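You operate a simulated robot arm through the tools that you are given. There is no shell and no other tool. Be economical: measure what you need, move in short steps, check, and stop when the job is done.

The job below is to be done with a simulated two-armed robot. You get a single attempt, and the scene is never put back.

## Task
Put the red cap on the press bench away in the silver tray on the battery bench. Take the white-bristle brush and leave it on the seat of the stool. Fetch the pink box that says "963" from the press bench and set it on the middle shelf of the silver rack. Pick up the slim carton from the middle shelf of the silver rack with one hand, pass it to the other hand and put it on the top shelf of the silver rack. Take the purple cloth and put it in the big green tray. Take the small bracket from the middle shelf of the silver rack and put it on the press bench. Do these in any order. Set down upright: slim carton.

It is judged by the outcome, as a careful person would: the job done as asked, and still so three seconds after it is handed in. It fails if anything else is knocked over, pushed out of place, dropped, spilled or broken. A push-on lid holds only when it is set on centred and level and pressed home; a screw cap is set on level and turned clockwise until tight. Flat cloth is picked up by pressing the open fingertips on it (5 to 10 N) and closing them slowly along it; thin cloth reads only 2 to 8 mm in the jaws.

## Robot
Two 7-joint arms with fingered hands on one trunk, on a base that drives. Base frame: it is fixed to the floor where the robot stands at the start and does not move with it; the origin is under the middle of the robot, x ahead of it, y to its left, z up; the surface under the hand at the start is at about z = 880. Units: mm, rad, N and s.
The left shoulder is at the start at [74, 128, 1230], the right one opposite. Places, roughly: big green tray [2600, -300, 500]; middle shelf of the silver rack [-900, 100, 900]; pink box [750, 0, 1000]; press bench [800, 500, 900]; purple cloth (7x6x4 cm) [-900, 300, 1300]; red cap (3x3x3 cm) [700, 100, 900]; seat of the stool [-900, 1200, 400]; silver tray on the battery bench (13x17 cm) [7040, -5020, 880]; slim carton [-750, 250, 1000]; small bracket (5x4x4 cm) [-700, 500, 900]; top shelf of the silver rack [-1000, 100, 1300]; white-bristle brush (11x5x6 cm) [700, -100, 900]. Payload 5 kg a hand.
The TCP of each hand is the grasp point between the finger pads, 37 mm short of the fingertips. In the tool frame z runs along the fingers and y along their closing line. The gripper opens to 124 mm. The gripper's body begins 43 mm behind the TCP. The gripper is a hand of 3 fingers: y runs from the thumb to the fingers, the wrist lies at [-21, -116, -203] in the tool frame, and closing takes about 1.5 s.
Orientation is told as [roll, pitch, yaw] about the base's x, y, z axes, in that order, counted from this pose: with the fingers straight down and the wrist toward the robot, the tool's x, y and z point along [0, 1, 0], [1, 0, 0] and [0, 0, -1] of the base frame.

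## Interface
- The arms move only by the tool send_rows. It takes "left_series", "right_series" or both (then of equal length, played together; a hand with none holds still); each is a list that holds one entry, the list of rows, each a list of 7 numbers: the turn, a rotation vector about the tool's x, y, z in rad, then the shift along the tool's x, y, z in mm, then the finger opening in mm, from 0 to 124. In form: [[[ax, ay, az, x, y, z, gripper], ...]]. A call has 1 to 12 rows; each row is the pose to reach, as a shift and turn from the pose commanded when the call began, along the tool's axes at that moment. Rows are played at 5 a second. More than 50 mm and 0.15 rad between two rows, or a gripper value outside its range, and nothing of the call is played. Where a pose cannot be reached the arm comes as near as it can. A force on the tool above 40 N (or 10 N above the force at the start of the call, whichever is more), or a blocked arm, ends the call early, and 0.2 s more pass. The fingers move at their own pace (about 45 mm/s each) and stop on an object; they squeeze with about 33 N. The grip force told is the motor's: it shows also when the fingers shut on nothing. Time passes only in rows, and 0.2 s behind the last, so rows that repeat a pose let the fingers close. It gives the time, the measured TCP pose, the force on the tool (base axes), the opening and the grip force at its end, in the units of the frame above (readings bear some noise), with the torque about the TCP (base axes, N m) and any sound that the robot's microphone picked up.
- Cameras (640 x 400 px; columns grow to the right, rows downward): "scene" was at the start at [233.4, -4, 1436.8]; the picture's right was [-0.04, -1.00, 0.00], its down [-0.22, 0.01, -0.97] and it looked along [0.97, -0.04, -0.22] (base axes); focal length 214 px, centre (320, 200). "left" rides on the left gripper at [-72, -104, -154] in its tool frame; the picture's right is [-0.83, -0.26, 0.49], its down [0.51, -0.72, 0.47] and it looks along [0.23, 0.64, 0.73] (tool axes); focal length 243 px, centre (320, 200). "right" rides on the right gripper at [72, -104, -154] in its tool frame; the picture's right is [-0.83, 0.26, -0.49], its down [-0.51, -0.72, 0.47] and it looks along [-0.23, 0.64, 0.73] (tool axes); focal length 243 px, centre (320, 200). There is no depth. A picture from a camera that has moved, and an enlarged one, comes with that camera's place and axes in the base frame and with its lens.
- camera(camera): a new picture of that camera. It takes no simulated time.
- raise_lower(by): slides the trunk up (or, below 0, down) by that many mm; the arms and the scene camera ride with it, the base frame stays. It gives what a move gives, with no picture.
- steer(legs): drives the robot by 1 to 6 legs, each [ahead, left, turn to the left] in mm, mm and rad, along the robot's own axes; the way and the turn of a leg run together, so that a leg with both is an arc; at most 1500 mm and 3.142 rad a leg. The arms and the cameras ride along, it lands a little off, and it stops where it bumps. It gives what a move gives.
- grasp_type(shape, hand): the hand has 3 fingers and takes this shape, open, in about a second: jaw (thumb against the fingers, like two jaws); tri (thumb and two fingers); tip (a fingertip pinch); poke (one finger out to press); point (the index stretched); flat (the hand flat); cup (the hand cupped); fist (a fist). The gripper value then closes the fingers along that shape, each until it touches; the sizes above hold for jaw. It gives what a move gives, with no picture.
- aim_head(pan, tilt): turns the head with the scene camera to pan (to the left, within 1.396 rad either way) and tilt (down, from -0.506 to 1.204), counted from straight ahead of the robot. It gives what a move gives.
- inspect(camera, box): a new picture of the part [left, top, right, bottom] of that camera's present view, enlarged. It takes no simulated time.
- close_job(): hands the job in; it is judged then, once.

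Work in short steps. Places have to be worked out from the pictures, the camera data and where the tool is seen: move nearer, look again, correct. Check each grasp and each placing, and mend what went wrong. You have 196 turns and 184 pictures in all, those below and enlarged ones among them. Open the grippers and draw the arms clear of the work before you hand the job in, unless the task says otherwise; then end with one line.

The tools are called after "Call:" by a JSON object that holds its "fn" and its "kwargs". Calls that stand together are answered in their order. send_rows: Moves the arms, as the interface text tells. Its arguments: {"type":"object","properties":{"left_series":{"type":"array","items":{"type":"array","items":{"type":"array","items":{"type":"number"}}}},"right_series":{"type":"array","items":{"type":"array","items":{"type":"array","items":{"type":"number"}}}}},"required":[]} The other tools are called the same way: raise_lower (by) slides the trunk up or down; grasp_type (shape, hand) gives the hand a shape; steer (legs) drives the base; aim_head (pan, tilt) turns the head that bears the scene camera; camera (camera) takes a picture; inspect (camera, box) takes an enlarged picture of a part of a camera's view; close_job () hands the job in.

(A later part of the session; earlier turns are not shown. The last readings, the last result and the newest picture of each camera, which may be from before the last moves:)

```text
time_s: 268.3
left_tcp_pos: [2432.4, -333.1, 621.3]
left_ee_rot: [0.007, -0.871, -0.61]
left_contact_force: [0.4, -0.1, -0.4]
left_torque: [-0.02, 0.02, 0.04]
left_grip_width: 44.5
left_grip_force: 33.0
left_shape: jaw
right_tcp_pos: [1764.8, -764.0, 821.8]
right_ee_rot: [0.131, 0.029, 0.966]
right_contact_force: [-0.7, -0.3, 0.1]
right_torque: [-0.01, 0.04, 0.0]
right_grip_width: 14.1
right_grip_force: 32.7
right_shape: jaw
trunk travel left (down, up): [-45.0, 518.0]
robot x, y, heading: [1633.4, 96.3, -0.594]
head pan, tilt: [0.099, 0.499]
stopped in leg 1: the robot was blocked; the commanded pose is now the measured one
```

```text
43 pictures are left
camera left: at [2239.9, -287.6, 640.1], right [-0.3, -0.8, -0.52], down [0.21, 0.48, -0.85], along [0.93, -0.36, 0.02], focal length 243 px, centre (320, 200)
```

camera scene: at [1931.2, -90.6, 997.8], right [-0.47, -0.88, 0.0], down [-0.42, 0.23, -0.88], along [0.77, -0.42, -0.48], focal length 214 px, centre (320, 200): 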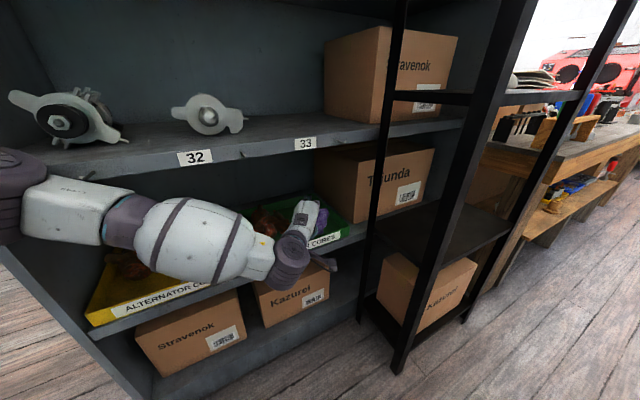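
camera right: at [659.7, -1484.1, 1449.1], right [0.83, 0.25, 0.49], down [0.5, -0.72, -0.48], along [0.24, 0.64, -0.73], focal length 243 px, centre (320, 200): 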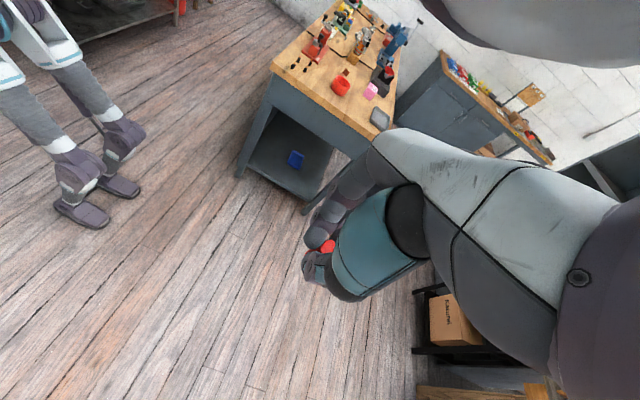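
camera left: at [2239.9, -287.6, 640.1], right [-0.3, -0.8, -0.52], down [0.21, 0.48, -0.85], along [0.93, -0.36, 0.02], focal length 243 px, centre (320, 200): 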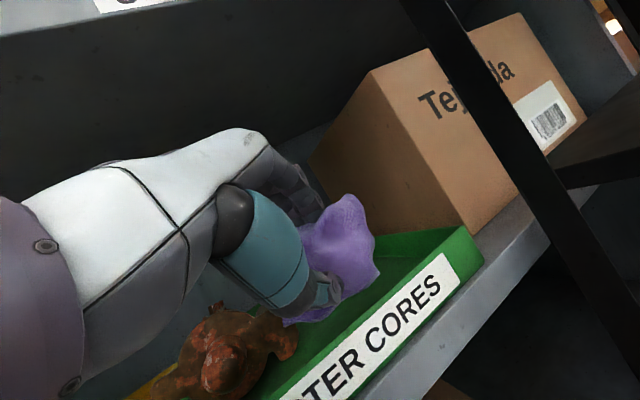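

The elbow met the shelf front, while the hand is just at the tray lip. I back off slightly, turn 0.2 rad left and shift right so the elbow stays clear and the hand goes deeper.

Call:
{"fn": "steer", "kwargs": {"legs": [[-33, -23, 0], [0, 0, 0.2], [66, -157, 0]]}}

Call:
{"fn": "camera", "kwargs": {"camera": "left"}}

Call:
{"fn": "camera", "kwargs": {"camera": "scene"}}

```text
time_s: 271.6
left_tcp_pos: [2459.9, -342.6, 620.5]
left_ee_rot: [0.006, -0.874, -0.417]
left_contact_force: [-0.3, -0.3, -1.6]
left_torque: [-0.03, 0.01, 0.0]
left_grip_width: 44.8
left_grip_force: 33.4
left_shape: jaw
right_tcp_pos: [1886.9, -893.2, 821.9]
right_ee_rot: [0.13, 0.028, 1.16]
right_contact_force: [0.1, -0.5, 0.6]
right_torque: [0.03, -0.02, 0.0]
right_grip_width: 14.2
right_grip_force: 32.7
right_shape: jaw
trunk travel left (down, up): [-45.0, 518.0]
robot x, y, heading: [1593.6, -72.3, -0.399]
head pan, tilt: [0.099, 0.499]
```

```text
42 pictures are left
camera left: at [2262.5, -335.7, 640.3], right [-0.14, -0.84, -0.52], down [0.11, 0.51, -0.85], along [0.98, -0.18, 0.02], focal length 243 px, centre (320, 200)
```

left: 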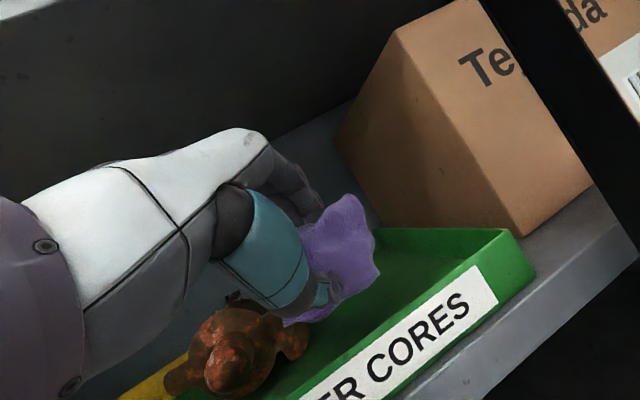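

```text
41 pictures are left
camera scene: at [1922.0, -201.5, 997.7], right [-0.3, -0.95, 0.0], down [-0.46, 0.14, -0.88], along [0.84, -0.26, -0.48], focal length 214 px, centre (320, 200)
```

scene: 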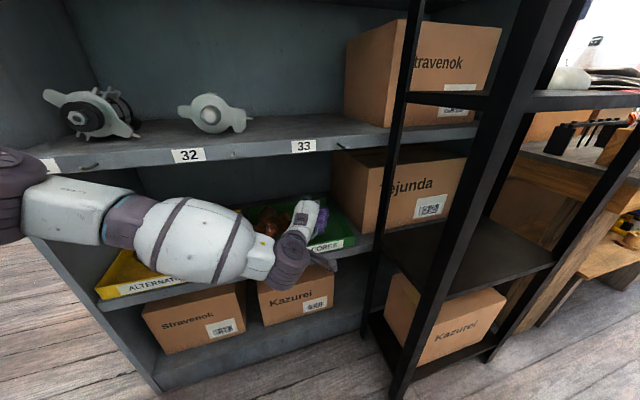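

Everything is intact. I reach 75 mm further into the tray and lower 25 mm.

Call:
{"fn": "send_rows", "kwargs": {"left_series": [[[0, 0, 0, 0, 12, 15, 0], [0, 0, 0, 0, 24, 30, 0], [0, 0, 0, 0, 36, 44, 0], [0, 0, 0, 0, 48, 57, 0], [0, 0, 0, 0, 38, 66, 0], [0, 0, 0, 0, 29, 73, 0]]]}}

Call:
{"fn": "camera", "kwargs": {"camera": "left"}}

```text
time_s: 273.0
left_tcp_pos: [2527.7, -372.5, 596.1]
left_ee_rot: [0.008, -0.873, -0.418]
left_contact_force: [0.6, -0.6, -0.1]
left_torque: [-0.05, 0.01, -0.03]
left_grip_width: 44.5
left_grip_force: 32.8
left_shape: jaw
right_tcp_pos: [1887.4, -894.3, 822.9]
right_ee_rot: [0.132, 0.031, 1.16]
right_contact_force: [0.2, 0.1, 0.6]
right_torque: [-0.01, -0.02, -0.01]
right_grip_width: 14.3
right_grip_force: 33.0
right_shape: jaw
trunk travel left (down, up): [-45.0, 518.0]
robot x, y, heading: [1593.9, -73.2, -0.4]
head pan, tilt: [0.099, 0.499]
```

```text
40 pictures are left
camera left: at [2330.2, -365.5, 614.7], right [-0.14, -0.84, -0.52], down [0.11, 0.51, -0.85], along [0.98, -0.18, 0.02], focal length 243 px, centre (320, 200)
```

left: 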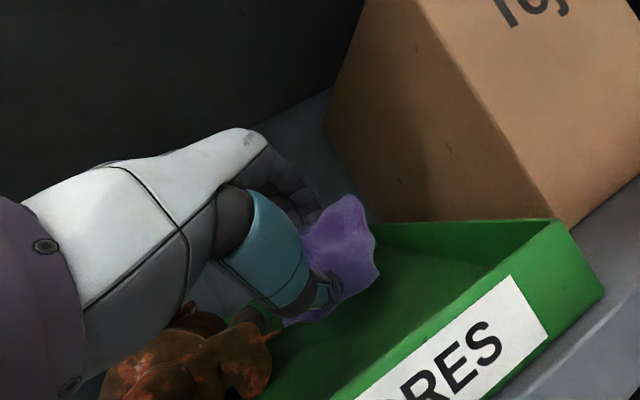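

The tray's right wall is at y≈-460 and its rim at z≈560; the cloth hangs inside. I lower 20 mm, open and withdraw along the same path.

Call:
{"fn": "send_rows", "kwargs": {"left_series": [[[0, 0, 0, 0, -8, 6, 0], [0, 0, 0, 0, -15, 13, 0], [0, 0, 0, 0, -15, 13, 30], [0, 0, 0, 0, -15, 13, 60], [0, 0, 0, 0, -15, 13, 90], [0, 0, 0, 0, -15, 13, 100], [0, 0, 0, 0, -15, 13, 100], [0, 0, 0, 0, 0, 0, 100], [0, 0, 0, 0, 5, -30, 100]]]}}

Call:
{"fn": "camera", "kwargs": {"camera": "left"}}

```text
time_s: 275.0
left_tcp_pos: [2509.5, -364.6, 621.4]
left_ee_rot: [0.005, -0.872, -0.418]
left_contact_force: [-0.1, -0.7, -0.8]
left_torque: [0.0, -0.04, -0.05]
left_grip_width: 99.4
left_grip_force: 0.0
left_shape: jaw
right_tcp_pos: [1885.8, -891.4, 823.0]
right_ee_rot: [0.13, 0.029, 1.159]
right_contact_force: [0.0, -0.2, -0.2]
right_torque: [0.0, 0.0, 0.01]
right_grip_width: 14.2
right_grip_force: 33.6
right_shape: jaw
trunk travel left (down, up): [-45.0, 518.0]
robot x, y, heading: [1593.4, -71.6, -0.402]
head pan, tilt: [0.099, 0.499]
```

```text
39 pictures are left
camera left: at [2312.4, -357.3, 639.8], right [-0.14, -0.84, -0.52], down [0.11, 0.51, -0.85], along [0.98, -0.18, 0.02], focal length 243 px, centre (320, 200)
```

left: 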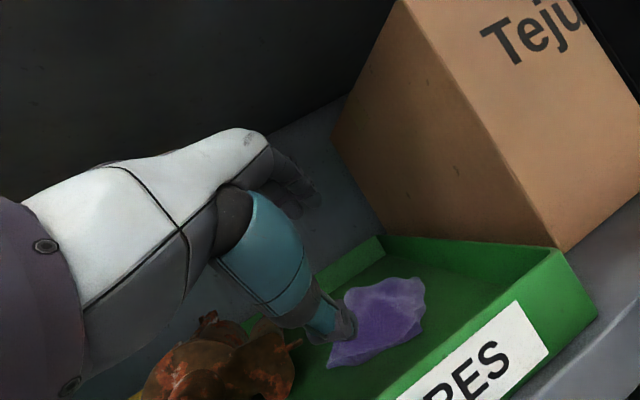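

The cloth lies in the green tray. I withdraw the hand and back the base away.

Call:
{"fn": "send_rows", "kwargs": {"left_series": [[[0, 0, 0, 0, 10, -10, 100], [0, 0, 0, 0, 0, -35, 100], [0, 0, 0, 0, -18, -58, 100], [0, 0, 0, 0, -36, -80, 100], [0, 0, 0, 0, -55, -100, 100]]]}}

Call:
{"fn": "steer", "kwargs": {"legs": [[-277, -117, 0]]}}

Call:
{"fn": "raise_lower", "kwargs": {"by": 380}}

Call:
{"fn": "camera", "kwargs": {"camera": "scene"}}

```text
time_s: 276.2
left_tcp_pos: [2407.5, -318.9, 642.9]
left_ee_rot: [0.007, -0.873, -0.418]
left_contact_force: [-0.6, 0.4, -0.5]
left_torque: [0.0, -0.04, -0.01]
left_grip_width: 99.7
left_grip_force: 0.1
left_shape: jaw
right_tcp_pos: [1885.9, -893.3, 822.9]
right_ee_rot: [0.131, 0.029, 1.16]
right_contact_force: [0.6, -0.8, 0.4]
right_torque: [-0.01, 0.02, 0.0]
right_grip_width: 14.1
right_grip_force: 32.7
right_shape: jaw
trunk travel left (down, up): [-45.0, 518.0]
robot x, y, heading: [1596.1, -70.3, -0.399]
head pan, tilt: [0.099, 0.499]
```

```text
time_s: 278.2
left_tcp_pos: [2113.1, -320.2, 643.8]
left_ee_rot: [0.008, -0.872, -0.415]
left_contact_force: [1.1, -0.2, -0.5]
left_torque: [0.01, -0.02, -0.02]
left_grip_width: 99.7
left_grip_force: 0.0
left_shape: jaw
right_tcp_pos: [1595.1, -895.5, 823.2]
right_ee_rot: [0.13, 0.028, 1.163]
right_contact_force: [-0.4, 0.0, 0.3]
right_torque: [0.0, 0.03, -0.03]
right_grip_width: 14.0
right_grip_force: 33.0
right_shape: jaw
trunk travel left (down, up): [-45.0, 518.0]
robot x, y, heading: [1299.1, -76.6, -0.397]
head pan, tilt: [0.099, 0.499]
```

```text
time_s: 282.1
left_tcp_pos: [2144.2, -304.1, 715.1]
left_ee_rot: [0.013, -0.751, -0.41]
left_contact_force: [4.4, 0.2, -4.4]
left_torque: [-0.2, -0.05, -0.18]
left_grip_width: 99.8
left_grip_force: 0.2
left_shape: jaw
right_tcp_pos: [1653.0, -892.6, 920.3]
right_ee_rot: [0.248, 0.023, 1.179]
right_contact_force: [4.7, 0.5, -3.4]
right_torque: [0.07, 0.51, 0.18]
right_grip_width: 14.3
right_grip_force: 32.9
right_shape: jaw
trunk travel left (down, up): [-223.0, 340.0]
robot x, y, heading: [1406.7, -96.5, -0.391]
head pan, tilt: [0.099, 0.499]
stopped: the arm was blocked; the commanded pose is now the measured one
```

```text
38 pictures are left
camera scene: at [1573.8, -161.1, 1194.4], right [-0.29, -0.96, 0.01], down [-0.37, 0.11, -0.92], along [0.88, -0.27, -0.39], focal length 214 px, centre (320, 200)
```

scene: 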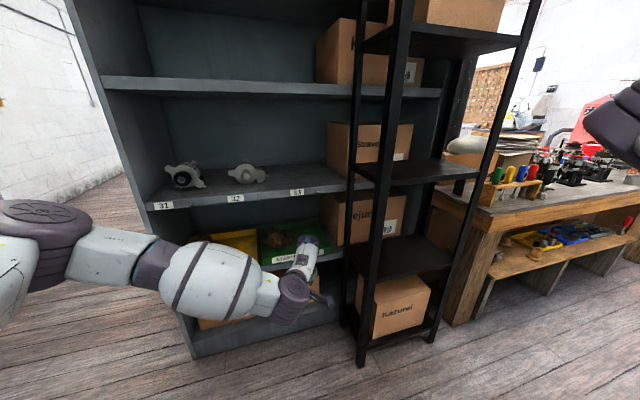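

The trunk raise was blocked, likely because the robot backed close to the press bench, and it shifted forward. I move ahead a little and try the raise again.

Call:
{"fn": "steer", "kwargs": {"legs": [[100, 42, 0]]}}

Call:
{"fn": "raise_lower", "kwargs": {"by": 200}}

Call:
{"fn": "aim_head", "kwargs": {"pan": -1.39, "tilt": 0.5}}

Call:
{"fn": "camera", "kwargs": {"camera": "scene"}}

```text
time_s: 283.2
left_tcp_pos: [2244.2, -308.4, 734.4]
left_ee_rot: [0.017, -0.769, -0.415]
left_contact_force: [-0.1, 0.4, 0.9]
left_torque: [0.03, -0.02, 0.02]
left_grip_width: 99.7
left_grip_force: 0.1
left_shape: jaw
right_tcp_pos: [1746.1, -895.3, 931.5]
right_ee_rot: [0.232, 0.022, 1.173]
right_contact_force: [0.4, 0.5, -0.8]
right_torque: [0.0, 0.01, -0.03]
right_grip_width: 14.3
right_grip_force: 32.7
right_shape: jaw
trunk travel left (down, up): [-223.0, 340.0]
robot x, y, heading: [1512.6, -99.6, -0.397]
head pan, tilt: [0.099, 0.499]
```

```text
time_s: 285.6
left_tcp_pos: [2205.7, -280.7, 635.6]
left_ee_rot: [0.017, -0.613, -0.399]
left_contact_force: [5.3, 0.4, -4.2]
left_torque: [-0.14, 0.05, -0.15]
left_grip_width: 99.7
left_grip_force: 0.1
left_shape: jaw
right_tcp_pos: [1750.2, -888.4, 866.5]
right_ee_rot: [0.388, 0.022, 1.196]
right_contact_force: [7.1, 0.3, -2.8]
right_torque: [0.04, 0.61, 0.2]
right_grip_width: 14.2
right_grip_force: 32.9
right_shape: jaw
trunk travel left (down, up): [-245.0, 319.0]
robot x, y, heading: [1511.8, -101.2, -0.376]
head pan, tilt: [0.099, 0.499]
stopped: the arm was blocked; the commanded pose is now the measured one
```

```text
time_s: 287.2
left_tcp_pos: [2199.7, -287.1, 652.1]
left_ee_rot: [0.021, -0.63, -0.406]
left_contact_force: [-0.7, -0.3, -0.5]
left_torque: [-0.01, 0.02, 0.01]
left_grip_width: 99.9
left_grip_force: 0.1
left_shape: jaw
right_tcp_pos: [1735.4, -892.4, 875.2]
right_ee_rot: [0.371, 0.013, 1.187]
right_contact_force: [-0.2, -0.1, 0.2]
right_torque: [0.04, -0.03, 0.0]
right_grip_width: 14.3
right_grip_force: 33.2
right_shape: jaw
trunk travel left (down, up): [-245.0, 319.0]
robot x, y, heading: [1507.2, -95.8, -0.382]
head pan, tilt: [-1.389, 0.499]
```

```text
37 pictures are left
camera scene: at [1517.5, -215.1, 1209.8], right [-0.97, 0.2, -0.14], down [0.22, 0.43, -0.87], along [-0.11, -0.88, -0.46], focal length 214 px, centre (320, 200)
```

scene: 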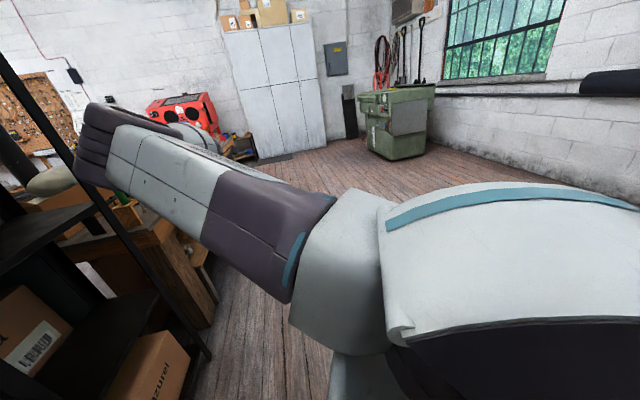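

The trunk seems hindered by the right arm's awkward, out-of-reach posture rather than by the bench. I bring the right hand forward and level it, then look.

Call:
{"fn": "send_rows", "kwargs": {"right_series": [[[0, -0.03, 0, -17, 20, -8, 8], [0, -0.06, 0, -34, 40, -16, 8], [0, -0.1, 0, -50, 60, -24, 8], [0, -0.13, 0, -67, 80, -32, 8], [0, -0.17, 0, -84, 100, -40, 8], [0, -0.2, 0, -100, 120, -48, 8], [0, -0.24, 0, -117, 140, -56, 8], [0, -0.27, 0, -134, 160, -64, 8], [0, -0.31, 0, -150, 180, -72, 8], [0, -0.34, 0, -167, 200, -80, 8], [0, -0.37, 0, -184, 220, -88, 8], [0, -0.37, 0, -200, 240, -96, 8]]]}}

Call:
{"fn": "aim_head", "kwargs": {"pan": -0.3, "tilt": 0.6}}

Call:
{"fn": "camera", "kwargs": {"camera": "scene"}}

```text
time_s: 290.0
left_tcp_pos: [2200.8, -284.4, 652.1]
left_ee_rot: [0.017, -0.631, -0.405]
left_contact_force: [-0.6, 0.6, 0.2]
left_torque: [0.01, 0.0, 0.0]
left_grip_width: 99.8
left_grip_force: 0.0
left_shape: jaw
right_tcp_pos: [2032.9, -749.5, 888.4]
right_ee_rot: [0.004, 0.017, 1.19]
right_contact_force: [0.2, 0.0, 0.2]
right_torque: [-0.03, 0.01, -0.03]
right_grip_width: 14.2
right_grip_force: 33.1
right_shape: jaw
trunk travel left (down, up): [-245.0, 319.0]
robot x, y, heading: [1514.0, -97.9, -0.38]
head pan, tilt: [-1.389, 0.499]
stopped in row 12 (right hand): the arm was blocked; the commanded pose is now the measured one
```

```text
time_s: 291.3
left_tcp_pos: [2199.6, -285.9, 651.0]
left_ee_rot: [0.02, -0.63, -0.406]
left_contact_force: [0.3, 0.2, -0.1]
left_torque: [0.01, 0.0, 0.03]
left_grip_width: 99.9
left_grip_force: 0.3
left_shape: jaw
right_tcp_pos: [2032.2, -751.3, 887.6]
right_ee_rot: [0.004, 0.015, 1.186]
right_contact_force: [0.4, 1.3, 0.2]
right_torque: [-0.03, -0.01, 0.0]
right_grip_width: 14.2
right_grip_force: 33.0
right_shape: jaw
trunk travel left (down, up): [-245.0, 319.0]
robot x, y, heading: [1511.4, -96.0, -0.382]
head pan, tilt: [-0.3, 0.6]
```

```text
36 pictures are left
camera scene: at [1604.9, -181.4, 1211.5], right [-0.63, -0.78, -0.06], down [-0.32, 0.32, -0.89], along [0.71, -0.54, -0.45], focal length 214 px, centre (320, 200)
```

scene: 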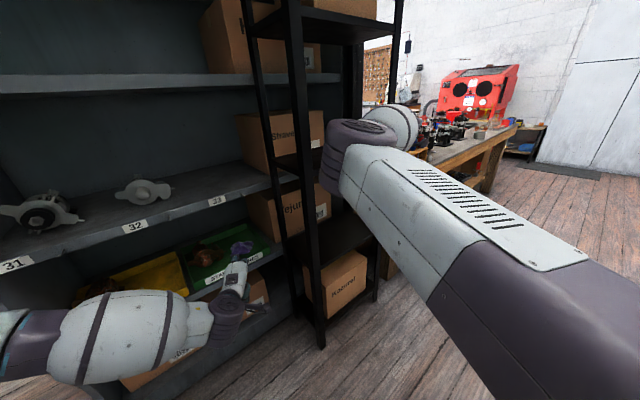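

The cloth is seen in the green tray and nothing is disturbed. I try a small trunk raise now.

Call:
{"fn": "raise_lower", "kwargs": {"by": 120}}

```text
time_s: 293.0
left_tcp_pos: [2180.2, -267.1, 577.9]
left_ee_rot: [0.012, -0.521, -0.39]
left_contact_force: [3.6, -0.5, -3.6]
left_torque: [-0.13, 0.07, -0.11]
left_grip_width: 99.7
left_grip_force: 0.0
left_shape: jaw
right_tcp_pos: [2042.5, -739.5, 812.2]
right_ee_rot: [0.114, 0.019, 1.204]
right_contact_force: [5.0, 0.4, -5.6]
right_torque: [0.07, 0.49, 0.17]
right_grip_width: 14.5
right_grip_force: 33.2
right_shape: jaw
trunk travel left (down, up): [-249.0, 315.0]
robot x, y, heading: [1506.1, -96.3, -0.375]
head pan, tilt: [-0.3, 0.6]
stopped: the arm was blocked; the commanded pose is now the measured one
```

Raising tips the trunk instead, so something still hinders it — perhaps the press bench behind. I retract the left hand and drive to the open floor beyond the bench end before raising.

Call:
{"fn": "send_rows", "kwargs": {"left_series": [[[0, 0, 0, 0, -14, -27, 100], [0, 0, 0, 0, -28, -54, 100], [0, 0, 0, 0, -42, -81, 100], [0, 0, 0, 0, -56, -108, 100], [0, 0, 0, 0, -70, -135, 100], [0, 0, 0, 0, -80, -162, 100]]]}}

Call:
{"fn": "steer", "kwargs": {"legs": [[-56, -22, 0], [247, -628, 0]]}}

Call:
{"fn": "camera", "kwargs": {"camera": "scene"}}

```text
time_s: 294.6
left_tcp_pos: [2037.4, -215.0, 692.9]
left_ee_rot: [0.014, -0.537, -0.395]
left_contact_force: [0.0, 0.5, -0.2]
left_torque: [-0.01, -0.01, -0.03]
left_grip_width: 99.9
left_grip_force: 0.1
left_shape: jaw
right_tcp_pos: [2034.0, -743.5, 829.0]
right_ee_rot: [0.094, 0.018, 1.196]
right_contact_force: [-0.9, -0.1, -0.6]
right_torque: [-0.02, 0.02, 0.0]
right_grip_width: 14.4
right_grip_force: 33.1
right_shape: jaw
trunk travel left (down, up): [-249.0, 315.0]
robot x, y, heading: [1512.5, -100.6, -0.379]
head pan, tilt: [-0.3, 0.6]
stopped in row 6 (left hand): the arm was blocked; the commanded pose is now the measured one
```

```text
time_s: 297.2
left_tcp_pos: [1978.3, -236.0, 694.1]
left_ee_rot: [-0.004, -0.54, -0.41]
left_contact_force: [-0.1, -0.7, 0.6]
left_torque: [0.05, 0.0, 0.04]
left_grip_width: 99.7
left_grip_force: 0.1
left_shape: jaw
right_tcp_pos: [1962.2, -764.3, 836.6]
right_ee_rot: [0.094, 0.03, 1.172]
right_contact_force: [-0.1, -0.6, -0.6]
right_torque: [0.07, -0.04, -0.01]
right_grip_width: 14.5
right_grip_force: 32.9
right_shape: jaw
trunk travel left (down, up): [-249.0, 315.0]
robot x, y, heading: [1451.7, -115.1, -0.399]
head pan, tilt: [-0.3, 0.6]
stopped in leg 2: the robot was blocked; the commanded pose is now the measured one
```

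```text
35 pictures are left
camera scene: at [1541.1, -178.0, 1217.5], right [-0.64, -0.77, -0.04], down [-0.31, 0.31, -0.9], along [0.7, -0.56, -0.44], focal length 214 px, centre (320, 200)
```

scene: 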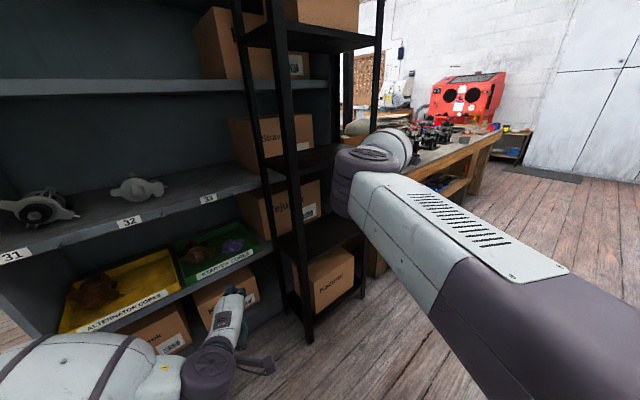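

I move straight away from the bench (+x) by 140 mm and look toward the rear to find what blocks.

Call:
{"fn": "steer", "kwargs": {"legs": [[129, 54, 0]]}}

Call:
{"fn": "aim_head", "kwargs": {"pan": -1.39, "tilt": 1.15}}

Call:
{"fn": "camera", "kwargs": {"camera": "scene"}}

Call:
{"fn": "aim_head", "kwargs": {"pan": 1.39, "tilt": 0.7}}

Call:
{"fn": "camera", "kwargs": {"camera": "scene"}}

```text
time_s: 298.6
left_tcp_pos: [2119.4, -239.8, 692.1]
left_ee_rot: [0.003, -0.538, -0.416]
left_contact_force: [-0.6, 0.4, -1.3]
left_torque: [0.03, 0.0, 0.04]
left_grip_width: 99.8
left_grip_force: 0.0
left_shape: jaw
right_tcp_pos: [2099.2, -768.5, 833.1]
right_ee_rot: [0.097, 0.028, 1.163]
right_contact_force: [-0.3, -0.4, -1.4]
right_torque: [0.0, 0.0, 0.0]
right_grip_width: 14.5
right_grip_force: 32.9
right_shape: jaw
trunk travel left (down, up): [-249.0, 315.0]
robot x, y, heading: [1594.4, -115.1, -0.403]
head pan, tilt: [-0.3, 0.6]
stopped in leg 1: the force on the tool passed its limit at 117 N (the readings are from after the stop); the commanded pose is now the measured one
```

```text
time_s: 300.0
left_tcp_pos: [2121.8, -235.6, 692.1]
left_ee_rot: [0.0, -0.539, -0.411]
left_contact_force: [0.0, -0.9, -0.8]
left_torque: [0.0, 0.01, 0.02]
left_grip_width: 100.0
left_grip_force: 0.0
left_shape: jaw
right_tcp_pos: [2103.4, -764.2, 837.1]
right_ee_rot: [0.1, 0.032, 1.167]
right_contact_force: [0.5, -0.2, 0.6]
right_torque: [-0.02, -0.02, 0.0]
right_grip_width: 14.2
right_grip_force: 33.6
right_shape: jaw
trunk travel left (down, up): [-249.0, 315.0]
robot x, y, heading: [1597.4, -111.7, -0.4]
head pan, tilt: [-1.389, 1.15]
```

```text
34 pictures are left
camera scene: at [1609.6, -182.7, 1165.2], right [-0.97, 0.21, -0.15], down [0.25, 0.87, -0.43], along [0.04, -0.45, -0.89], focal length 214 px, centre (320, 200)
```

scene: 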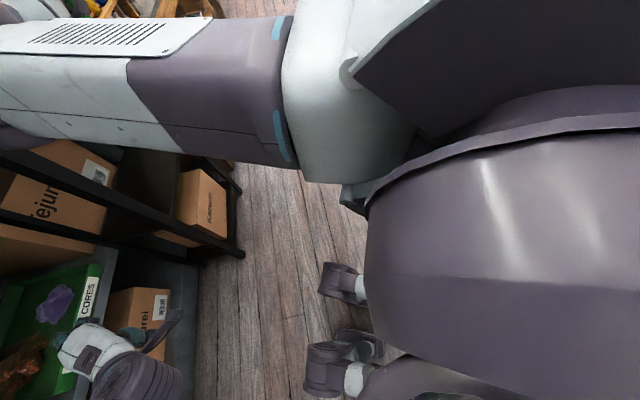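

```text
time_s: 302.4
left_tcp_pos: [2120.9, -236.3, 693.4]
left_ee_rot: [0.001, -0.54, -0.411]
left_contact_force: [0.2, -0.2, -0.1]
left_torque: [-0.01, 0.02, -0.02]
left_grip_width: 100.1
left_grip_force: 0.2
left_shape: jaw
right_tcp_pos: [2102.2, -764.5, 836.2]
right_ee_rot: [0.098, 0.032, 1.168]
right_contact_force: [-0.1, 0.1, 0.0]
right_torque: [0.02, -0.02, 0.01]
right_grip_width: 14.3
right_grip_force: 32.5
right_shape: jaw
trunk travel left (down, up): [-249.0, 315.0]
robot x, y, heading: [1591.9, -110.9, -0.395]
head pan, tilt: [1.389, 0.7]
```

```text
33 pictures are left
camera scene: at [1664.4, -51.8, 1198.5], right [0.83, -0.54, 0.15], down [-0.25, -0.58, -0.77], along [0.51, 0.6, -0.62], focal length 214 px, centre (320, 200)
```

scene: 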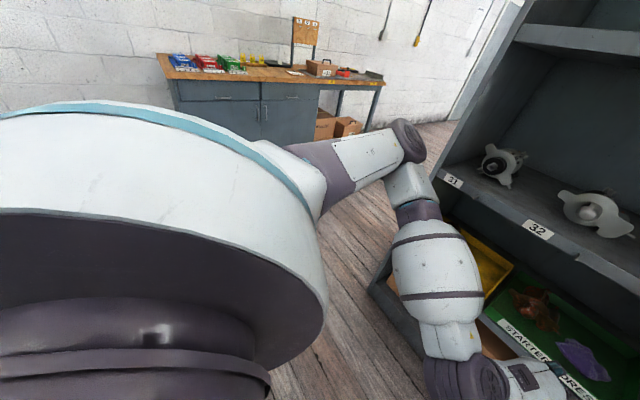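

The right hand touches the black rack front here. I back off 80 mm, then test lowering a little to free the trunk posture.

Call:
{"fn": "steer", "kwargs": {"legs": [[-74, -31, 0]]}}

Call:
{"fn": "raise_lower", "kwargs": {"by": -120}}

Call:
{"fn": "raise_lower", "kwargs": {"by": 60}}

```text
time_s: 303.5
left_tcp_pos: [2043.1, -233.4, 692.0]
left_ee_rot: [-0.001, -0.539, -0.408]
left_contact_force: [0.2, 0.5, 0.8]
left_torque: [0.03, 0.02, 0.01]
left_grip_width: 99.9
left_grip_force: 0.0
left_shape: jaw
right_tcp_pos: [2026.6, -763.0, 836.5]
right_ee_rot: [0.097, 0.031, 1.173]
right_contact_force: [-0.4, -0.6, -1.0]
right_torque: [0.0, -0.01, -0.01]
right_grip_width: 14.7
right_grip_force: 33.0
right_shape: jaw
trunk travel left (down, up): [-249.0, 315.0]
robot x, y, heading: [1516.9, -112.5, -0.395]
head pan, tilt: [1.389, 0.7]
```

```text
time_s: 305.0
left_tcp_pos: [2131.7, -268.7, 527.4]
left_ee_rot: [-0.004, -0.413, -0.399]
left_contact_force: [0.3, -0.1, 0.3]
left_torque: [0.01, 0.02, -0.02]
left_grip_width: 99.8
left_grip_force: 0.1
left_shape: jaw
right_tcp_pos: [2136.5, -799.6, 647.5]
right_ee_rot: [0.225, 0.031, 1.187]
right_contact_force: [-2.6, -1.9, 1.6]
right_torque: [0.17, -0.22, -0.08]
right_grip_width: 14.6
right_grip_force: 33.0
right_shape: jaw
trunk travel left (down, up): [-129.0, 435.0]
robot x, y, heading: [1519.0, -111.9, -0.391]
head pan, tilt: [1.389, 0.7]
```

```text
time_s: 306.0
left_tcp_pos: [2132.4, -268.9, 583.1]
left_ee_rot: [-0.004, -0.406, -0.407]
left_contact_force: [-0.3, 0.4, -0.3]
left_torque: [0.0, 0.02, 0.0]
left_grip_width: 99.7
left_grip_force: 0.0
left_shape: jaw
right_tcp_pos: [2125.5, -792.7, 674.8]
right_ee_rot: [0.263, 0.016, 1.178]
right_contact_force: [1.6, 0.1, -0.1]
right_torque: [0.02, -0.02, -0.04]
right_grip_width: 14.6
right_grip_force: 32.7
right_shape: jaw
trunk travel left (down, up): [-189.0, 375.0]
robot x, y, heading: [1515.7, -111.8, -0.399]
head pan, tilt: [1.389, 0.7]
```

Lowering and raising works now, but the right hand is close to the black rack. I back off 110 mm and raise in small steps.

Call:
{"fn": "steer", "kwargs": {"legs": [[-101, -42, 0]]}}

Call:
{"fn": "raise_lower", "kwargs": {"by": 70}}

Call:
{"fn": "aim_head", "kwargs": {"pan": -0.5, "tilt": 0.7}}

Call:
{"fn": "camera", "kwargs": {"camera": "scene"}}

```text
time_s: 307.2
left_tcp_pos: [2021.5, -272.0, 588.3]
left_ee_rot: [-0.001, -0.416, -0.41]
left_contact_force: [-0.4, 0.6, 0.0]
left_torque: [-0.05, 0.0, -0.01]
left_grip_width: 99.9
left_grip_force: 0.0
left_shape: jaw
right_tcp_pos: [2018.5, -808.1, 708.3]
right_ee_rot: [0.221, 0.03, 1.173]
right_contact_force: [-0.4, -0.8, 0.9]
right_torque: [0.01, 0.01, 0.0]
right_grip_width: 14.5
right_grip_force: 32.5
right_shape: jaw
trunk travel left (down, up): [-189.0, 375.0]
robot x, y, heading: [1405.5, -112.2, -0.399]
head pan, tilt: [1.389, 0.7]
```

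```text
time_s: 308.2
left_tcp_pos: [2022.0, -271.8, 657.3]
left_ee_rot: [-0.002, -0.413, -0.408]
left_contact_force: [0.4, 0.4, -0.3]
left_torque: [0.04, 0.01, -0.01]
left_grip_width: 100.0
left_grip_force: 0.0
left_shape: jaw
right_tcp_pos: [2019.4, -806.3, 777.4]
right_ee_rot: [0.224, 0.03, 1.172]
right_contact_force: [0.0, 0.1, -1.7]
right_torque: [-0.02, -0.01, 0.01]
right_grip_width: 14.4
right_grip_force: 33.3
right_shape: jaw
trunk travel left (down, up): [-259.0, 305.0]
robot x, y, heading: [1407.1, -115.5, -0.395]
head pan, tilt: [1.389, 0.7]
```

```text
time_s: 310.1
left_tcp_pos: [2020.2, -270.8, 658.3]
left_ee_rot: [-0.001, -0.415, -0.408]
left_contact_force: [0.2, -0.4, 0.8]
left_torque: [-0.02, -0.01, -0.03]
left_grip_width: 99.8
left_grip_force: 0.0
left_shape: jaw
right_tcp_pos: [2018.3, -807.7, 777.6]
right_ee_rot: [0.221, 0.032, 1.172]
right_contact_force: [0.4, -0.2, 0.3]
right_torque: [-0.04, -0.03, 0.02]
right_grip_width: 14.5
right_grip_force: 33.0
right_shape: jaw
trunk travel left (down, up): [-259.0, 305.0]
robot x, y, heading: [1405.1, -112.9, -0.397]
head pan, tilt: [-0.499, 0.7]
```

```text
32 pictures are left
camera scene: at [1630.0, -250.7, 1222.2], right [-0.78, -0.62, 0.0], down [-0.4, 0.5, -0.76], along [0.48, -0.6, -0.64], focal length 214 px, centre (320, 200)
```

scene: 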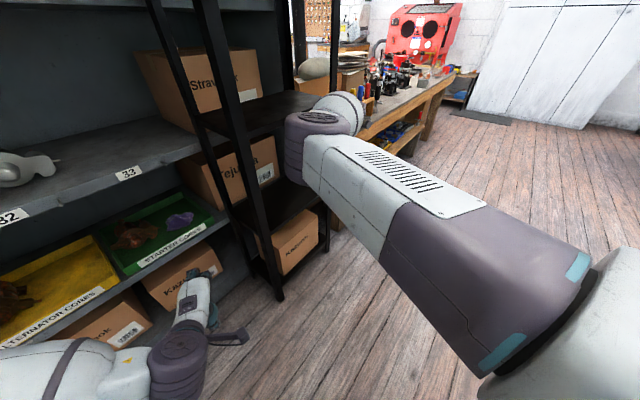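

The trunk is upright again and raising works. I raise the rest of the way.

Call:
{"fn": "raise_lower", "kwargs": {"by": 165}}

```text
time_s: 312.0
left_tcp_pos: [2020.2, -271.8, 823.5]
left_ee_rot: [-0.001, -0.413, -0.409]
left_contact_force: [0.3, 0.1, -0.7]
left_torque: [0.03, 0.0, -0.02]
left_grip_width: 99.9
left_grip_force: 0.0
left_shape: jaw
right_tcp_pos: [2019.2, -806.4, 943.1]
right_ee_rot: [0.222, 0.031, 1.174]
right_contact_force: [-0.2, -0.7, 0.6]
right_torque: [0.02, 0.03, 0.01]
right_grip_width: 14.4
right_grip_force: 33.3
right_shape: jaw
trunk travel left (down, up): [-424.0, 140.0]
robot x, y, heading: [1406.2, -112.4, -0.391]
head pan, tilt: [-0.499, 0.7]
```

Now I head for the battery bench: turn to face −y and drive down the open floor to about y=-3600.

Call:
{"fn": "steer", "kwargs": {"legs": [[0, 0, -1.18], [1500, 0, 0], [1000, 0, 0]]}}

Call:
{"fn": "aim_head", "kwargs": {"pan": 0.8, "tilt": 0.25}}

Call:
{"fn": "camera", "kwargs": {"camera": "scene"}}

```text
time_s: 327.1
left_tcp_pos: [1516.1, -3229.7, 824.1]
left_ee_rot: [-0.003, -0.415, -1.585]
left_contact_force: [-0.3, 0.3, -0.1]
left_torque: [-0.01, -0.04, 0.0]
left_grip_width: 100.1
left_grip_force: 0.1
left_shape: jaw
right_tcp_pos: [1020.4, -3432.0, 943.3]
right_ee_rot: [0.223, 0.031, -0.004]
right_contact_force: [0.8, 0.2, -0.4]
right_torque: [0.0, 0.0, 0.0]
right_grip_width: 14.3
right_grip_force: 33.0
right_shape: jaw
trunk travel left (down, up): [-424.0, 140.0]
robot x, y, heading: [1424.1, -2599.6, -1.574]
head pan, tilt: [-0.499, 0.7]
```

```text
time_s: 328.5
left_tcp_pos: [1516.0, -3230.8, 824.1]
left_ee_rot: [-0.001, -0.415, -1.586]
left_contact_force: [0.3, -0.1, 0.3]
left_torque: [0.02, 0.01, 0.02]
left_grip_width: 100.0
left_grip_force: 0.0
left_shape: jaw
right_tcp_pos: [1021.1, -3432.1, 943.4]
right_ee_rot: [0.222, 0.029, -0.003]
right_contact_force: [-0.4, 0.0, -0.1]
right_torque: [-0.02, 0.02, -0.01]
right_grip_width: 14.3
right_grip_force: 33.4
right_shape: jaw
trunk travel left (down, up): [-424.0, 140.0]
robot x, y, heading: [1429.9, -2604.8, -1.572]
head pan, tilt: [0.799, 0.25]
```

```text
31 pictures are left
camera scene: at [1493.9, -2807.2, 1433.2], right [-0.7, -0.71, 0.0], down [-0.18, 0.17, -0.97], along [0.69, -0.68, -0.25], focal length 214 px, centre (320, 200)
```

scene: 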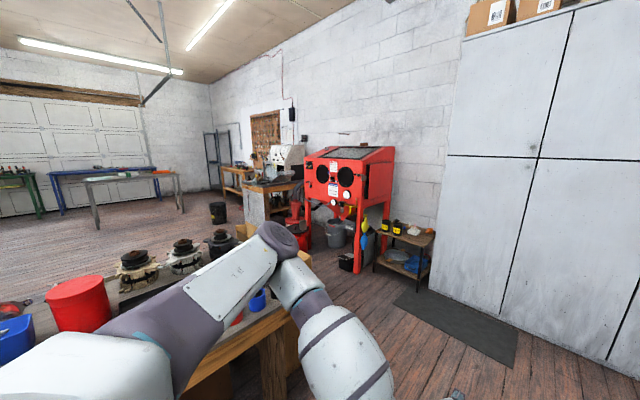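

The battery bench is the wooden bench by the pegboard far ahead. I go to y≈-3850, turn to face +x and drive between the wood bench and the red cabinet.

Call:
{"fn": "steer", "kwargs": {"legs": [[1250, 0, 0], [0, 0, 1.572], [1300, 0, 0], [1200, 0, 0]]}}

Call:
{"fn": "aim_head", "kwargs": {"pan": -0.2, "tilt": 0.35}}

Call:
{"fn": "camera", "kwargs": {"camera": "scene"}}

```text
time_s: 350.7
left_tcp_pos: [4564.3, -3772.3, 823.1]
left_ee_rot: [-0.002, -0.416, 0.001]
left_contact_force: [-0.1, 0.9, -0.2]
left_torque: [0.02, -0.01, -0.04]
left_grip_width: 99.5
left_grip_force: 0.0
left_shape: jaw
right_tcp_pos: [4775.2, -4265.4, 942.4]
right_ee_rot: [0.222, 0.028, 1.584]
right_contact_force: [0.8, 0.2, 0.7]
right_torque: [0.02, -0.03, 0.01]
right_grip_width: 14.6
right_grip_force: 33.1
right_shape: jaw
trunk travel left (down, up): [-424.0, 140.0]
robot x, y, heading: [3937.9, -3876.0, 0.015]
head pan, tilt: [0.799, 0.25]
```

```text
time_s: 351.9
left_tcp_pos: [4565.0, -3772.4, 824.4]
left_ee_rot: [-0.003, -0.413, 0.001]
left_contact_force: [0.3, 0.0, -0.1]
left_torque: [-0.02, 0.02, -0.02]
left_grip_width: 99.8
left_grip_force: 0.1
left_shape: jaw
right_tcp_pos: [4775.4, -4265.4, 943.7]
right_ee_rot: [0.223, 0.03, 1.583]
right_contact_force: [0.2, 0.8, 0.1]
right_torque: [0.03, 0.02, 0.0]
right_grip_width: 14.7
right_grip_force: 32.8
right_shape: jaw
trunk travel left (down, up): [-424.0, 140.0]
robot x, y, heading: [3940.9, -3868.8, 0.012]
head pan, tilt: [-0.201, 0.351]
```

```text
30 pictures are left
camera scene: at [4171.3, -3888.6, 1423.7], right [-0.19, -0.98, 0.0], down [-0.34, 0.06, -0.94], along [0.92, -0.18, -0.34], focal length 214 px, centre (320, 200)
```

scene: 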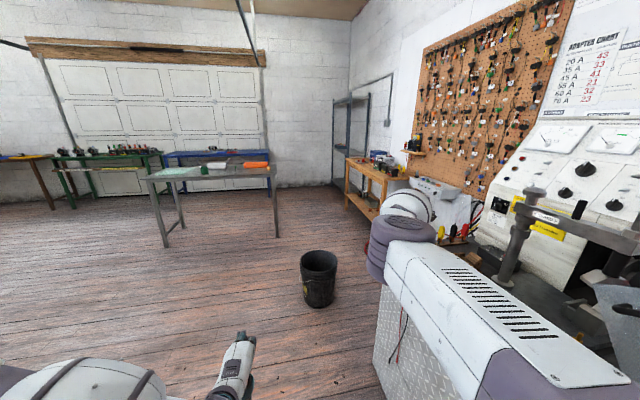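

A bucket stands at about [5560,-4160] and a table end at about [6770,-3814]. I raise both hands first, then pass the bucket on its left and turn to face −y.

Call:
{"fn": "send_rows", "kwargs": {"left_series": [[[0, 0, 0, 0, 14, -32, 90], [0, 0, 0, 0, 28, -64, 80], [0, 0, 0, 0, 42, -96, 80], [0, 0, 0, 0, 56, -128, 80], [0, 0, 0, 0, 70, -160, 80], [0, 0, 0, 0, 84, -192, 80], [0, 0, 0, 0, 98, -224, 80], [0, 0, 0, 0, 112, -256, 80], [0, 0, 0, 0, 126, -288, 80], [0, 0, 0, 0, 140, -320, 80]]], "right_series": [[[0, -0.02, 0, 0, 0, -30, 8], [0, -0.05, 0, 0, 0, -60, 8], [0, -0.08, 0, 0, 0, -90, 8], [0, -0.11, 0, 0, 0, -120, 8], [0, -0.14, 0, 0, 0, -150, 8], [0, -0.17, 0, 0, 0, -180, 8], [0, -0.2, 0, 0, 0, -210, 8], [0, -0.22, 0, 0, 0, -240, 8], [0, -0.22, 0, 0, 0, -260, 8], [0, -0.22, 0, 0, 0, -270, 8]]]}}

Call:
{"fn": "steer", "kwargs": {"legs": [[0, 250, 0], [1300, 0, 0], [850, 0, 0], [0, 0, -1.58]]}}

Call:
{"fn": "aim_head", "kwargs": {"pan": 0.5, "tilt": 0.45}}

Call:
{"fn": "camera", "kwargs": {"camera": "scene"}}

```text
time_s: 354.1
left_tcp_pos: [4561.5, -3772.6, 1173.7]
left_ee_rot: [0.0, -0.416, 0.001]
left_contact_force: [-0.1, -0.1, 0.3]
left_torque: [-0.03, -0.01, 0.0]
left_grip_width: 80.4
left_grip_force: 0.1
left_shape: jaw
right_tcp_pos: [4833.6, -4257.5, 1208.1]
right_ee_rot: [-0.002, 0.029, 1.582]
right_contact_force: [0.6, 0.5, -0.1]
right_torque: [0.05, -0.06, 0.01]
right_grip_width: 14.4
right_grip_force: 33.1
right_shape: jaw
trunk travel left (down, up): [-424.0, 140.0]
robot x, y, heading: [3939.9, -3872.9, 0.006]
head pan, tilt: [-0.201, 0.351]
```

```text
time_s: 371.0
left_tcp_pos: [6165.2, -4240.6, 1172.5]
left_ee_rot: [-0.001, -0.415, -1.588]
left_contact_force: [0.2, 0.4, -0.4]
left_torque: [-0.01, 0.0, 0.01]
left_grip_width: 80.3
left_grip_force: 0.1
left_shape: jaw
right_tcp_pos: [5675.9, -4501.5, 1206.5]
right_ee_rot: [0.002, 0.031, -0.007]
right_contact_force: [0.0, 0.1, 0.0]
right_torque: [-0.02, 0.01, -0.01]
right_grip_width: 14.1
right_grip_force: 33.2
right_shape: jaw
trunk travel left (down, up): [-424.0, 140.0]
robot x, y, heading: [6079.1, -3613.3, -1.575]
head pan, tilt: [-0.201, 0.351]
```

```text
time_s: 372.1
left_tcp_pos: [6165.7, -4240.3, 1171.4]
left_ee_rot: [-0.001, -0.414, -1.588]
left_contact_force: [0.0, -0.9, -0.2]
left_torque: [0.02, 0.0, -0.05]
left_grip_width: 80.2
left_grip_force: 0.0
left_shape: jaw
right_tcp_pos: [5674.6, -4503.1, 1204.9]
right_ee_rot: [0.001, 0.031, -0.007]
right_contact_force: [-0.9, -0.6, 0.0]
right_torque: [0.0, 0.01, 0.04]
right_grip_width: 14.3
right_grip_force: 33.0
right_shape: jaw
trunk travel left (down, up): [-424.0, 140.0]
robot x, y, heading: [6078.1, -3617.4, -1.579]
head pan, tilt: [0.499, 0.45]
```

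```text
29 pictures are left
camera scene: at [6120.1, -3834.2, 1414.5], right [-0.88, -0.47, 0.0], down [-0.21, 0.38, -0.9], along [0.42, -0.79, -0.44], focal length 214 px, centre (320, 200)
```

scene: 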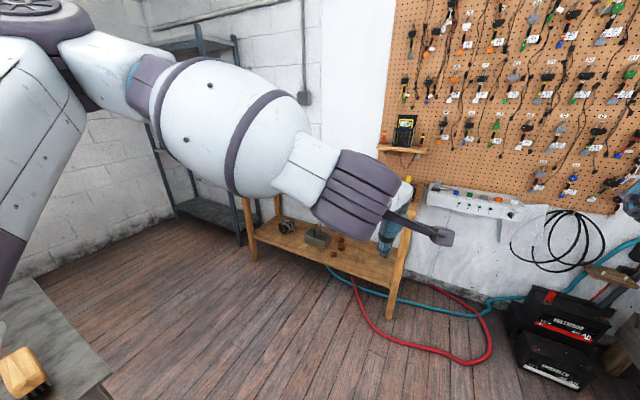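

The bench front edge is at y≈-4910, x 6140–7400. I retract the right hand 90 mm, then drive in front of the silver tray (robot at about [7440,-4220]).

Call:
{"fn": "send_rows", "kwargs": {"right_series": [[[0, 0, 0, 30, 0, 0, 8], [0, 0, 0, 60, 0, 0, 8], [0, 0, 0, 90, 0, 0, 8]]]}}

Call:
{"fn": "steer", "kwargs": {"legs": [[600, 0, 0], [0, 1350, 0]]}}

Call:
{"fn": "aim_head", "kwargs": {"pan": -0.35, "tilt": 0.75}}

Call:
{"fn": "camera", "kwargs": {"camera": "scene"}}

Call:
{"fn": "camera", "kwargs": {"camera": "right"}}

```text
time_s: 372.9
left_tcp_pos: [6165.4, -4239.5, 1171.5]
left_ee_rot: [-0.001, -0.416, -1.59]
left_contact_force: [-0.1, -0.1, -0.6]
left_torque: [0.0, -0.01, 0.0]
left_grip_width: 80.6
left_grip_force: 0.1
left_shape: jaw
right_tcp_pos: [5676.6, -4409.9, 1206.3]
right_ee_rot: [0.002, 0.031, -0.007]
right_contact_force: [-0.4, 0.5, 0.2]
right_torque: [0.0, 0.02, 0.03]
right_grip_width: 14.3
right_grip_force: 32.9
right_shape: jaw
trunk travel left (down, up): [-424.0, 140.0]
robot x, y, heading: [6079.0, -3615.5, -1.578]
head pan, tilt: [0.499, 0.45]
```

```text
time_s: 387.9
left_tcp_pos: [7484.8, -4879.4, 1170.2]
left_ee_rot: [-0.002, -0.415, -1.628]
left_contact_force: [0.5, -0.1, 0.0]
left_torque: [0.0, 0.0, 0.01]
left_grip_width: 80.3
left_grip_force: 0.1
left_shape: jaw
right_tcp_pos: [6988.6, -5031.5, 1206.6]
right_ee_rot: [0.0, 0.029, -0.047]
right_contact_force: [0.0, 0.2, 0.1]
right_torque: [0.0, 0.03, 0.02]
right_grip_width: 14.7
right_grip_force: 33.3
right_shape: jaw
trunk travel left (down, up): [-424.0, 140.0]
robot x, y, heading: [7419.0, -4247.6, -1.612]
head pan, tilt: [0.499, 0.45]
```

```text
time_s: 389.0
left_tcp_pos: [7483.7, -4879.0, 1171.2]
left_ee_rot: [-0.002, -0.415, -1.628]
left_contact_force: [0.4, 0.5, 0.3]
left_torque: [-0.01, -0.03, -0.01]
left_grip_width: 80.7
left_grip_force: 0.1
left_shape: jaw
right_tcp_pos: [6988.1, -5032.7, 1206.1]
right_ee_rot: [0.003, 0.031, -0.046]
right_contact_force: [0.1, 0.4, -0.5]
right_torque: [-0.01, 0.02, -0.01]
right_grip_width: 14.6
right_grip_force: 32.9
right_shape: jaw
trunk travel left (down, up): [-424.0, 140.0]
robot x, y, heading: [7415.8, -4249.1, -1.616]
head pan, tilt: [-0.351, 0.75]
```

```text
28 pictures are left
camera scene: at [7381.3, -4465.8, 1388.1], right [-0.92, 0.38, 0.0], down [0.26, 0.63, -0.73], along [-0.28, -0.68, -0.68], focal length 214 px, centre (320, 200)
```

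scene: 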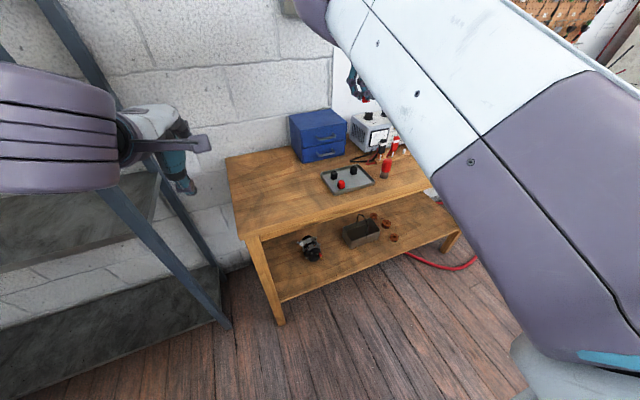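

```text
27 pictures are left
camera right: at [6894.1, -4955.6, 1363.0], right [0.24, -0.84, 0.48], down [-0.76, -0.47, -0.45], along [0.61, -0.26, -0.75], focal length 243 px, centre (320, 200)
```

right: 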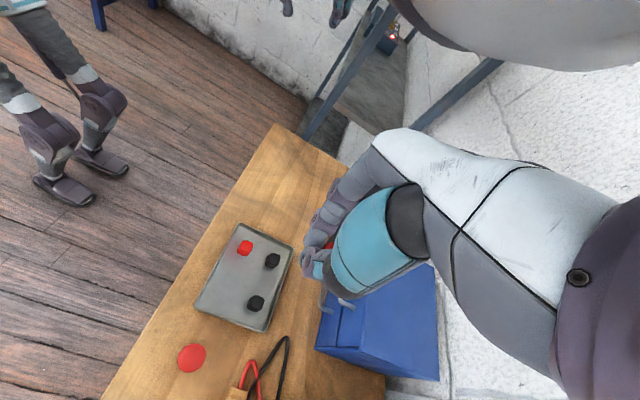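

The silver tray is at about x 6954–7125, y −4970…−5085, holding three caps; its free quadrant is near [6998,-5000]. I lower the cap toward it.

Call:
{"fn": "send_rows", "kwargs": {"right_series": [[[0, 0, 0, 16, 3, 20, 8], [0, 0, 0, 32, 6, 55, 8], [0, 0, 0, 32, 6, 95, 8], [0, 0, 0, 32, 6, 135, 8], [0, 0, 0, 32, 6, 175, 8], [0, 0, 0, 32, 6, 206, 8], [0, 0, 0, 32, 6, 206, 8]]]}}

Call:
{"fn": "camera", "kwargs": {"camera": "right"}}

Call:
{"fn": "inspect", "kwargs": {"camera": "scene", "box": [270, 100, 430, 220]}}

```text
time_s: 390.6
left_tcp_pos: [7483.2, -4878.4, 1172.6]
left_ee_rot: [-0.002, -0.416, -1.627]
left_contact_force: [0.2, 0.8, 0.2]
left_torque: [-0.01, 0.01, -0.02]
left_grip_width: 80.4
left_grip_force: 0.0
left_shape: jaw
right_tcp_pos: [6989.1, -5000.4, 999.4]
right_ee_rot: [-0.001, 0.031, -0.046]
right_contact_force: [1.2, 0.0, -0.1]
right_torque: [0.01, 0.01, 0.01]
right_grip_width: 14.5
right_grip_force: 32.9
right_shape: jaw
trunk travel left (down, up): [-424.0, 140.0]
robot x, y, heading: [7420.5, -4250.7, -1.614]
head pan, tilt: [-0.351, 0.75]
```

```text
26 pictures are left
camera right: at [6895.6, -4923.2, 1156.5], right [0.24, -0.84, 0.48], down [-0.76, -0.47, -0.45], along [0.61, -0.26, -0.75], focal length 243 px, centre (320, 200)
```

right: 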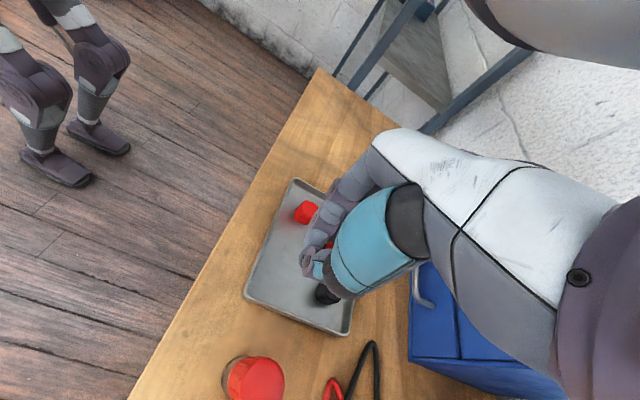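

```text
3.33 times, centred on (350, 160) of scene
camera zoom: at [7381.6, -4465.1, 1388.3], right [-0.92, 0.39, 0.0], down [0.26, 0.63, -0.73], along [-0.28, -0.68, -0.68], focal length 715 px, centre (220, 333)
```

zoom: 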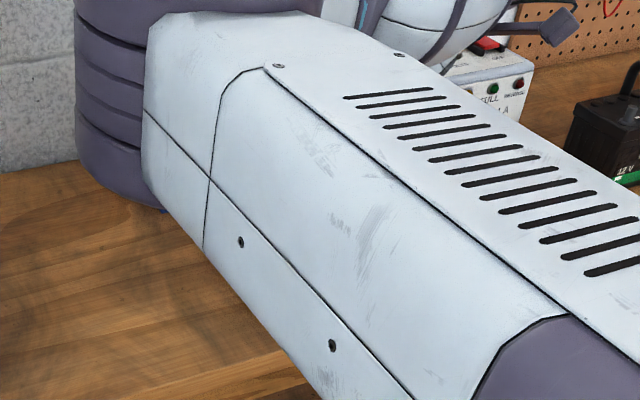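

The cap is above the free part of the tray. I shift 10 mm inward and lower gently until it touches.

Call:
{"fn": "send_rows", "kwargs": {"right_series": [[[0, 0, 0, 0, 10, 20, 8], [0, 0, 0, 0, 10, 40, 8], [0, 0, 0, 0, 10, 52, 8], [0, 0, 0, 0, 10, 58, 8], [0, 0, 0, 0, 10, 62, 8], [0, 0, 0, 0, 10, 65, 8]]]}}

Call:
{"fn": "camera", "kwargs": {"camera": "right"}}

```text
time_s: 392.0
left_tcp_pos: [7484.4, -4879.8, 1170.8]
left_ee_rot: [-0.002, -0.416, -1.627]
left_contact_force: [0.5, 0.0, 0.1]
left_torque: [0.0, 0.0, 0.0]
left_grip_width: 80.3
left_grip_force: 0.1
left_shape: jaw
right_tcp_pos: [6997.8, -5000.2, 932.8]
right_ee_rot: [0.001, 0.03, -0.045]
right_contact_force: [0.1, 0.5, 0.0]
right_torque: [-0.02, 0.01, 0.04]
right_grip_width: 14.5
right_grip_force: 32.7
right_shape: jaw
trunk travel left (down, up): [-424.0, 140.0]
robot x, y, heading: [7420.5, -4249.7, -1.62]
head pan, tilt: [-0.351, 0.75]
```

```text
24 pictures are left
camera right: at [6903.1, -4923.9, 1091.2], right [0.24, -0.84, 0.48], down [-0.76, -0.47, -0.45], along [0.61, -0.26, -0.75], focal length 243 px, centre (320, 200)
```

right: 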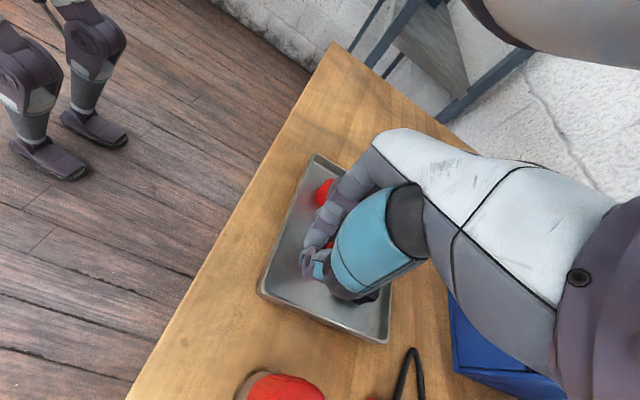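

No contact yet. I continue in small steps.

Call:
{"fn": "send_rows", "kwargs": {"right_series": [[[0, 0, 0, 0, 0, 3, 8], [0, 0, 0, 0, 0, 5, 8], [0, 0, 0, 0, 0, 7, 8], [0, 0, 0, 0, 0, 9, 8]]]}}

```text
time_s: 393.0
left_tcp_pos: [7484.5, -4877.1, 1172.9]
left_ee_rot: [-0.003, -0.416, -1.627]
left_contact_force: [0.0, 0.3, 0.4]
left_torque: [-0.01, 0.04, 0.01]
left_grip_width: 80.3
left_grip_force: 0.1
left_shape: jaw
right_tcp_pos: [6997.7, -4998.8, 927.9]
right_ee_rot: [-0.003, 0.031, -0.048]
right_contact_force: [0.5, 0.8, 14.2]
right_torque: [-0.23, -0.16, 0.04]
right_grip_width: 15.3
right_grip_force: 33.1
right_shape: jaw
trunk travel left (down, up): [-424.0, 140.0]
robot x, y, heading: [7415.6, -4248.9, -1.614]
head pan, tilt: [-0.351, 0.75]
```

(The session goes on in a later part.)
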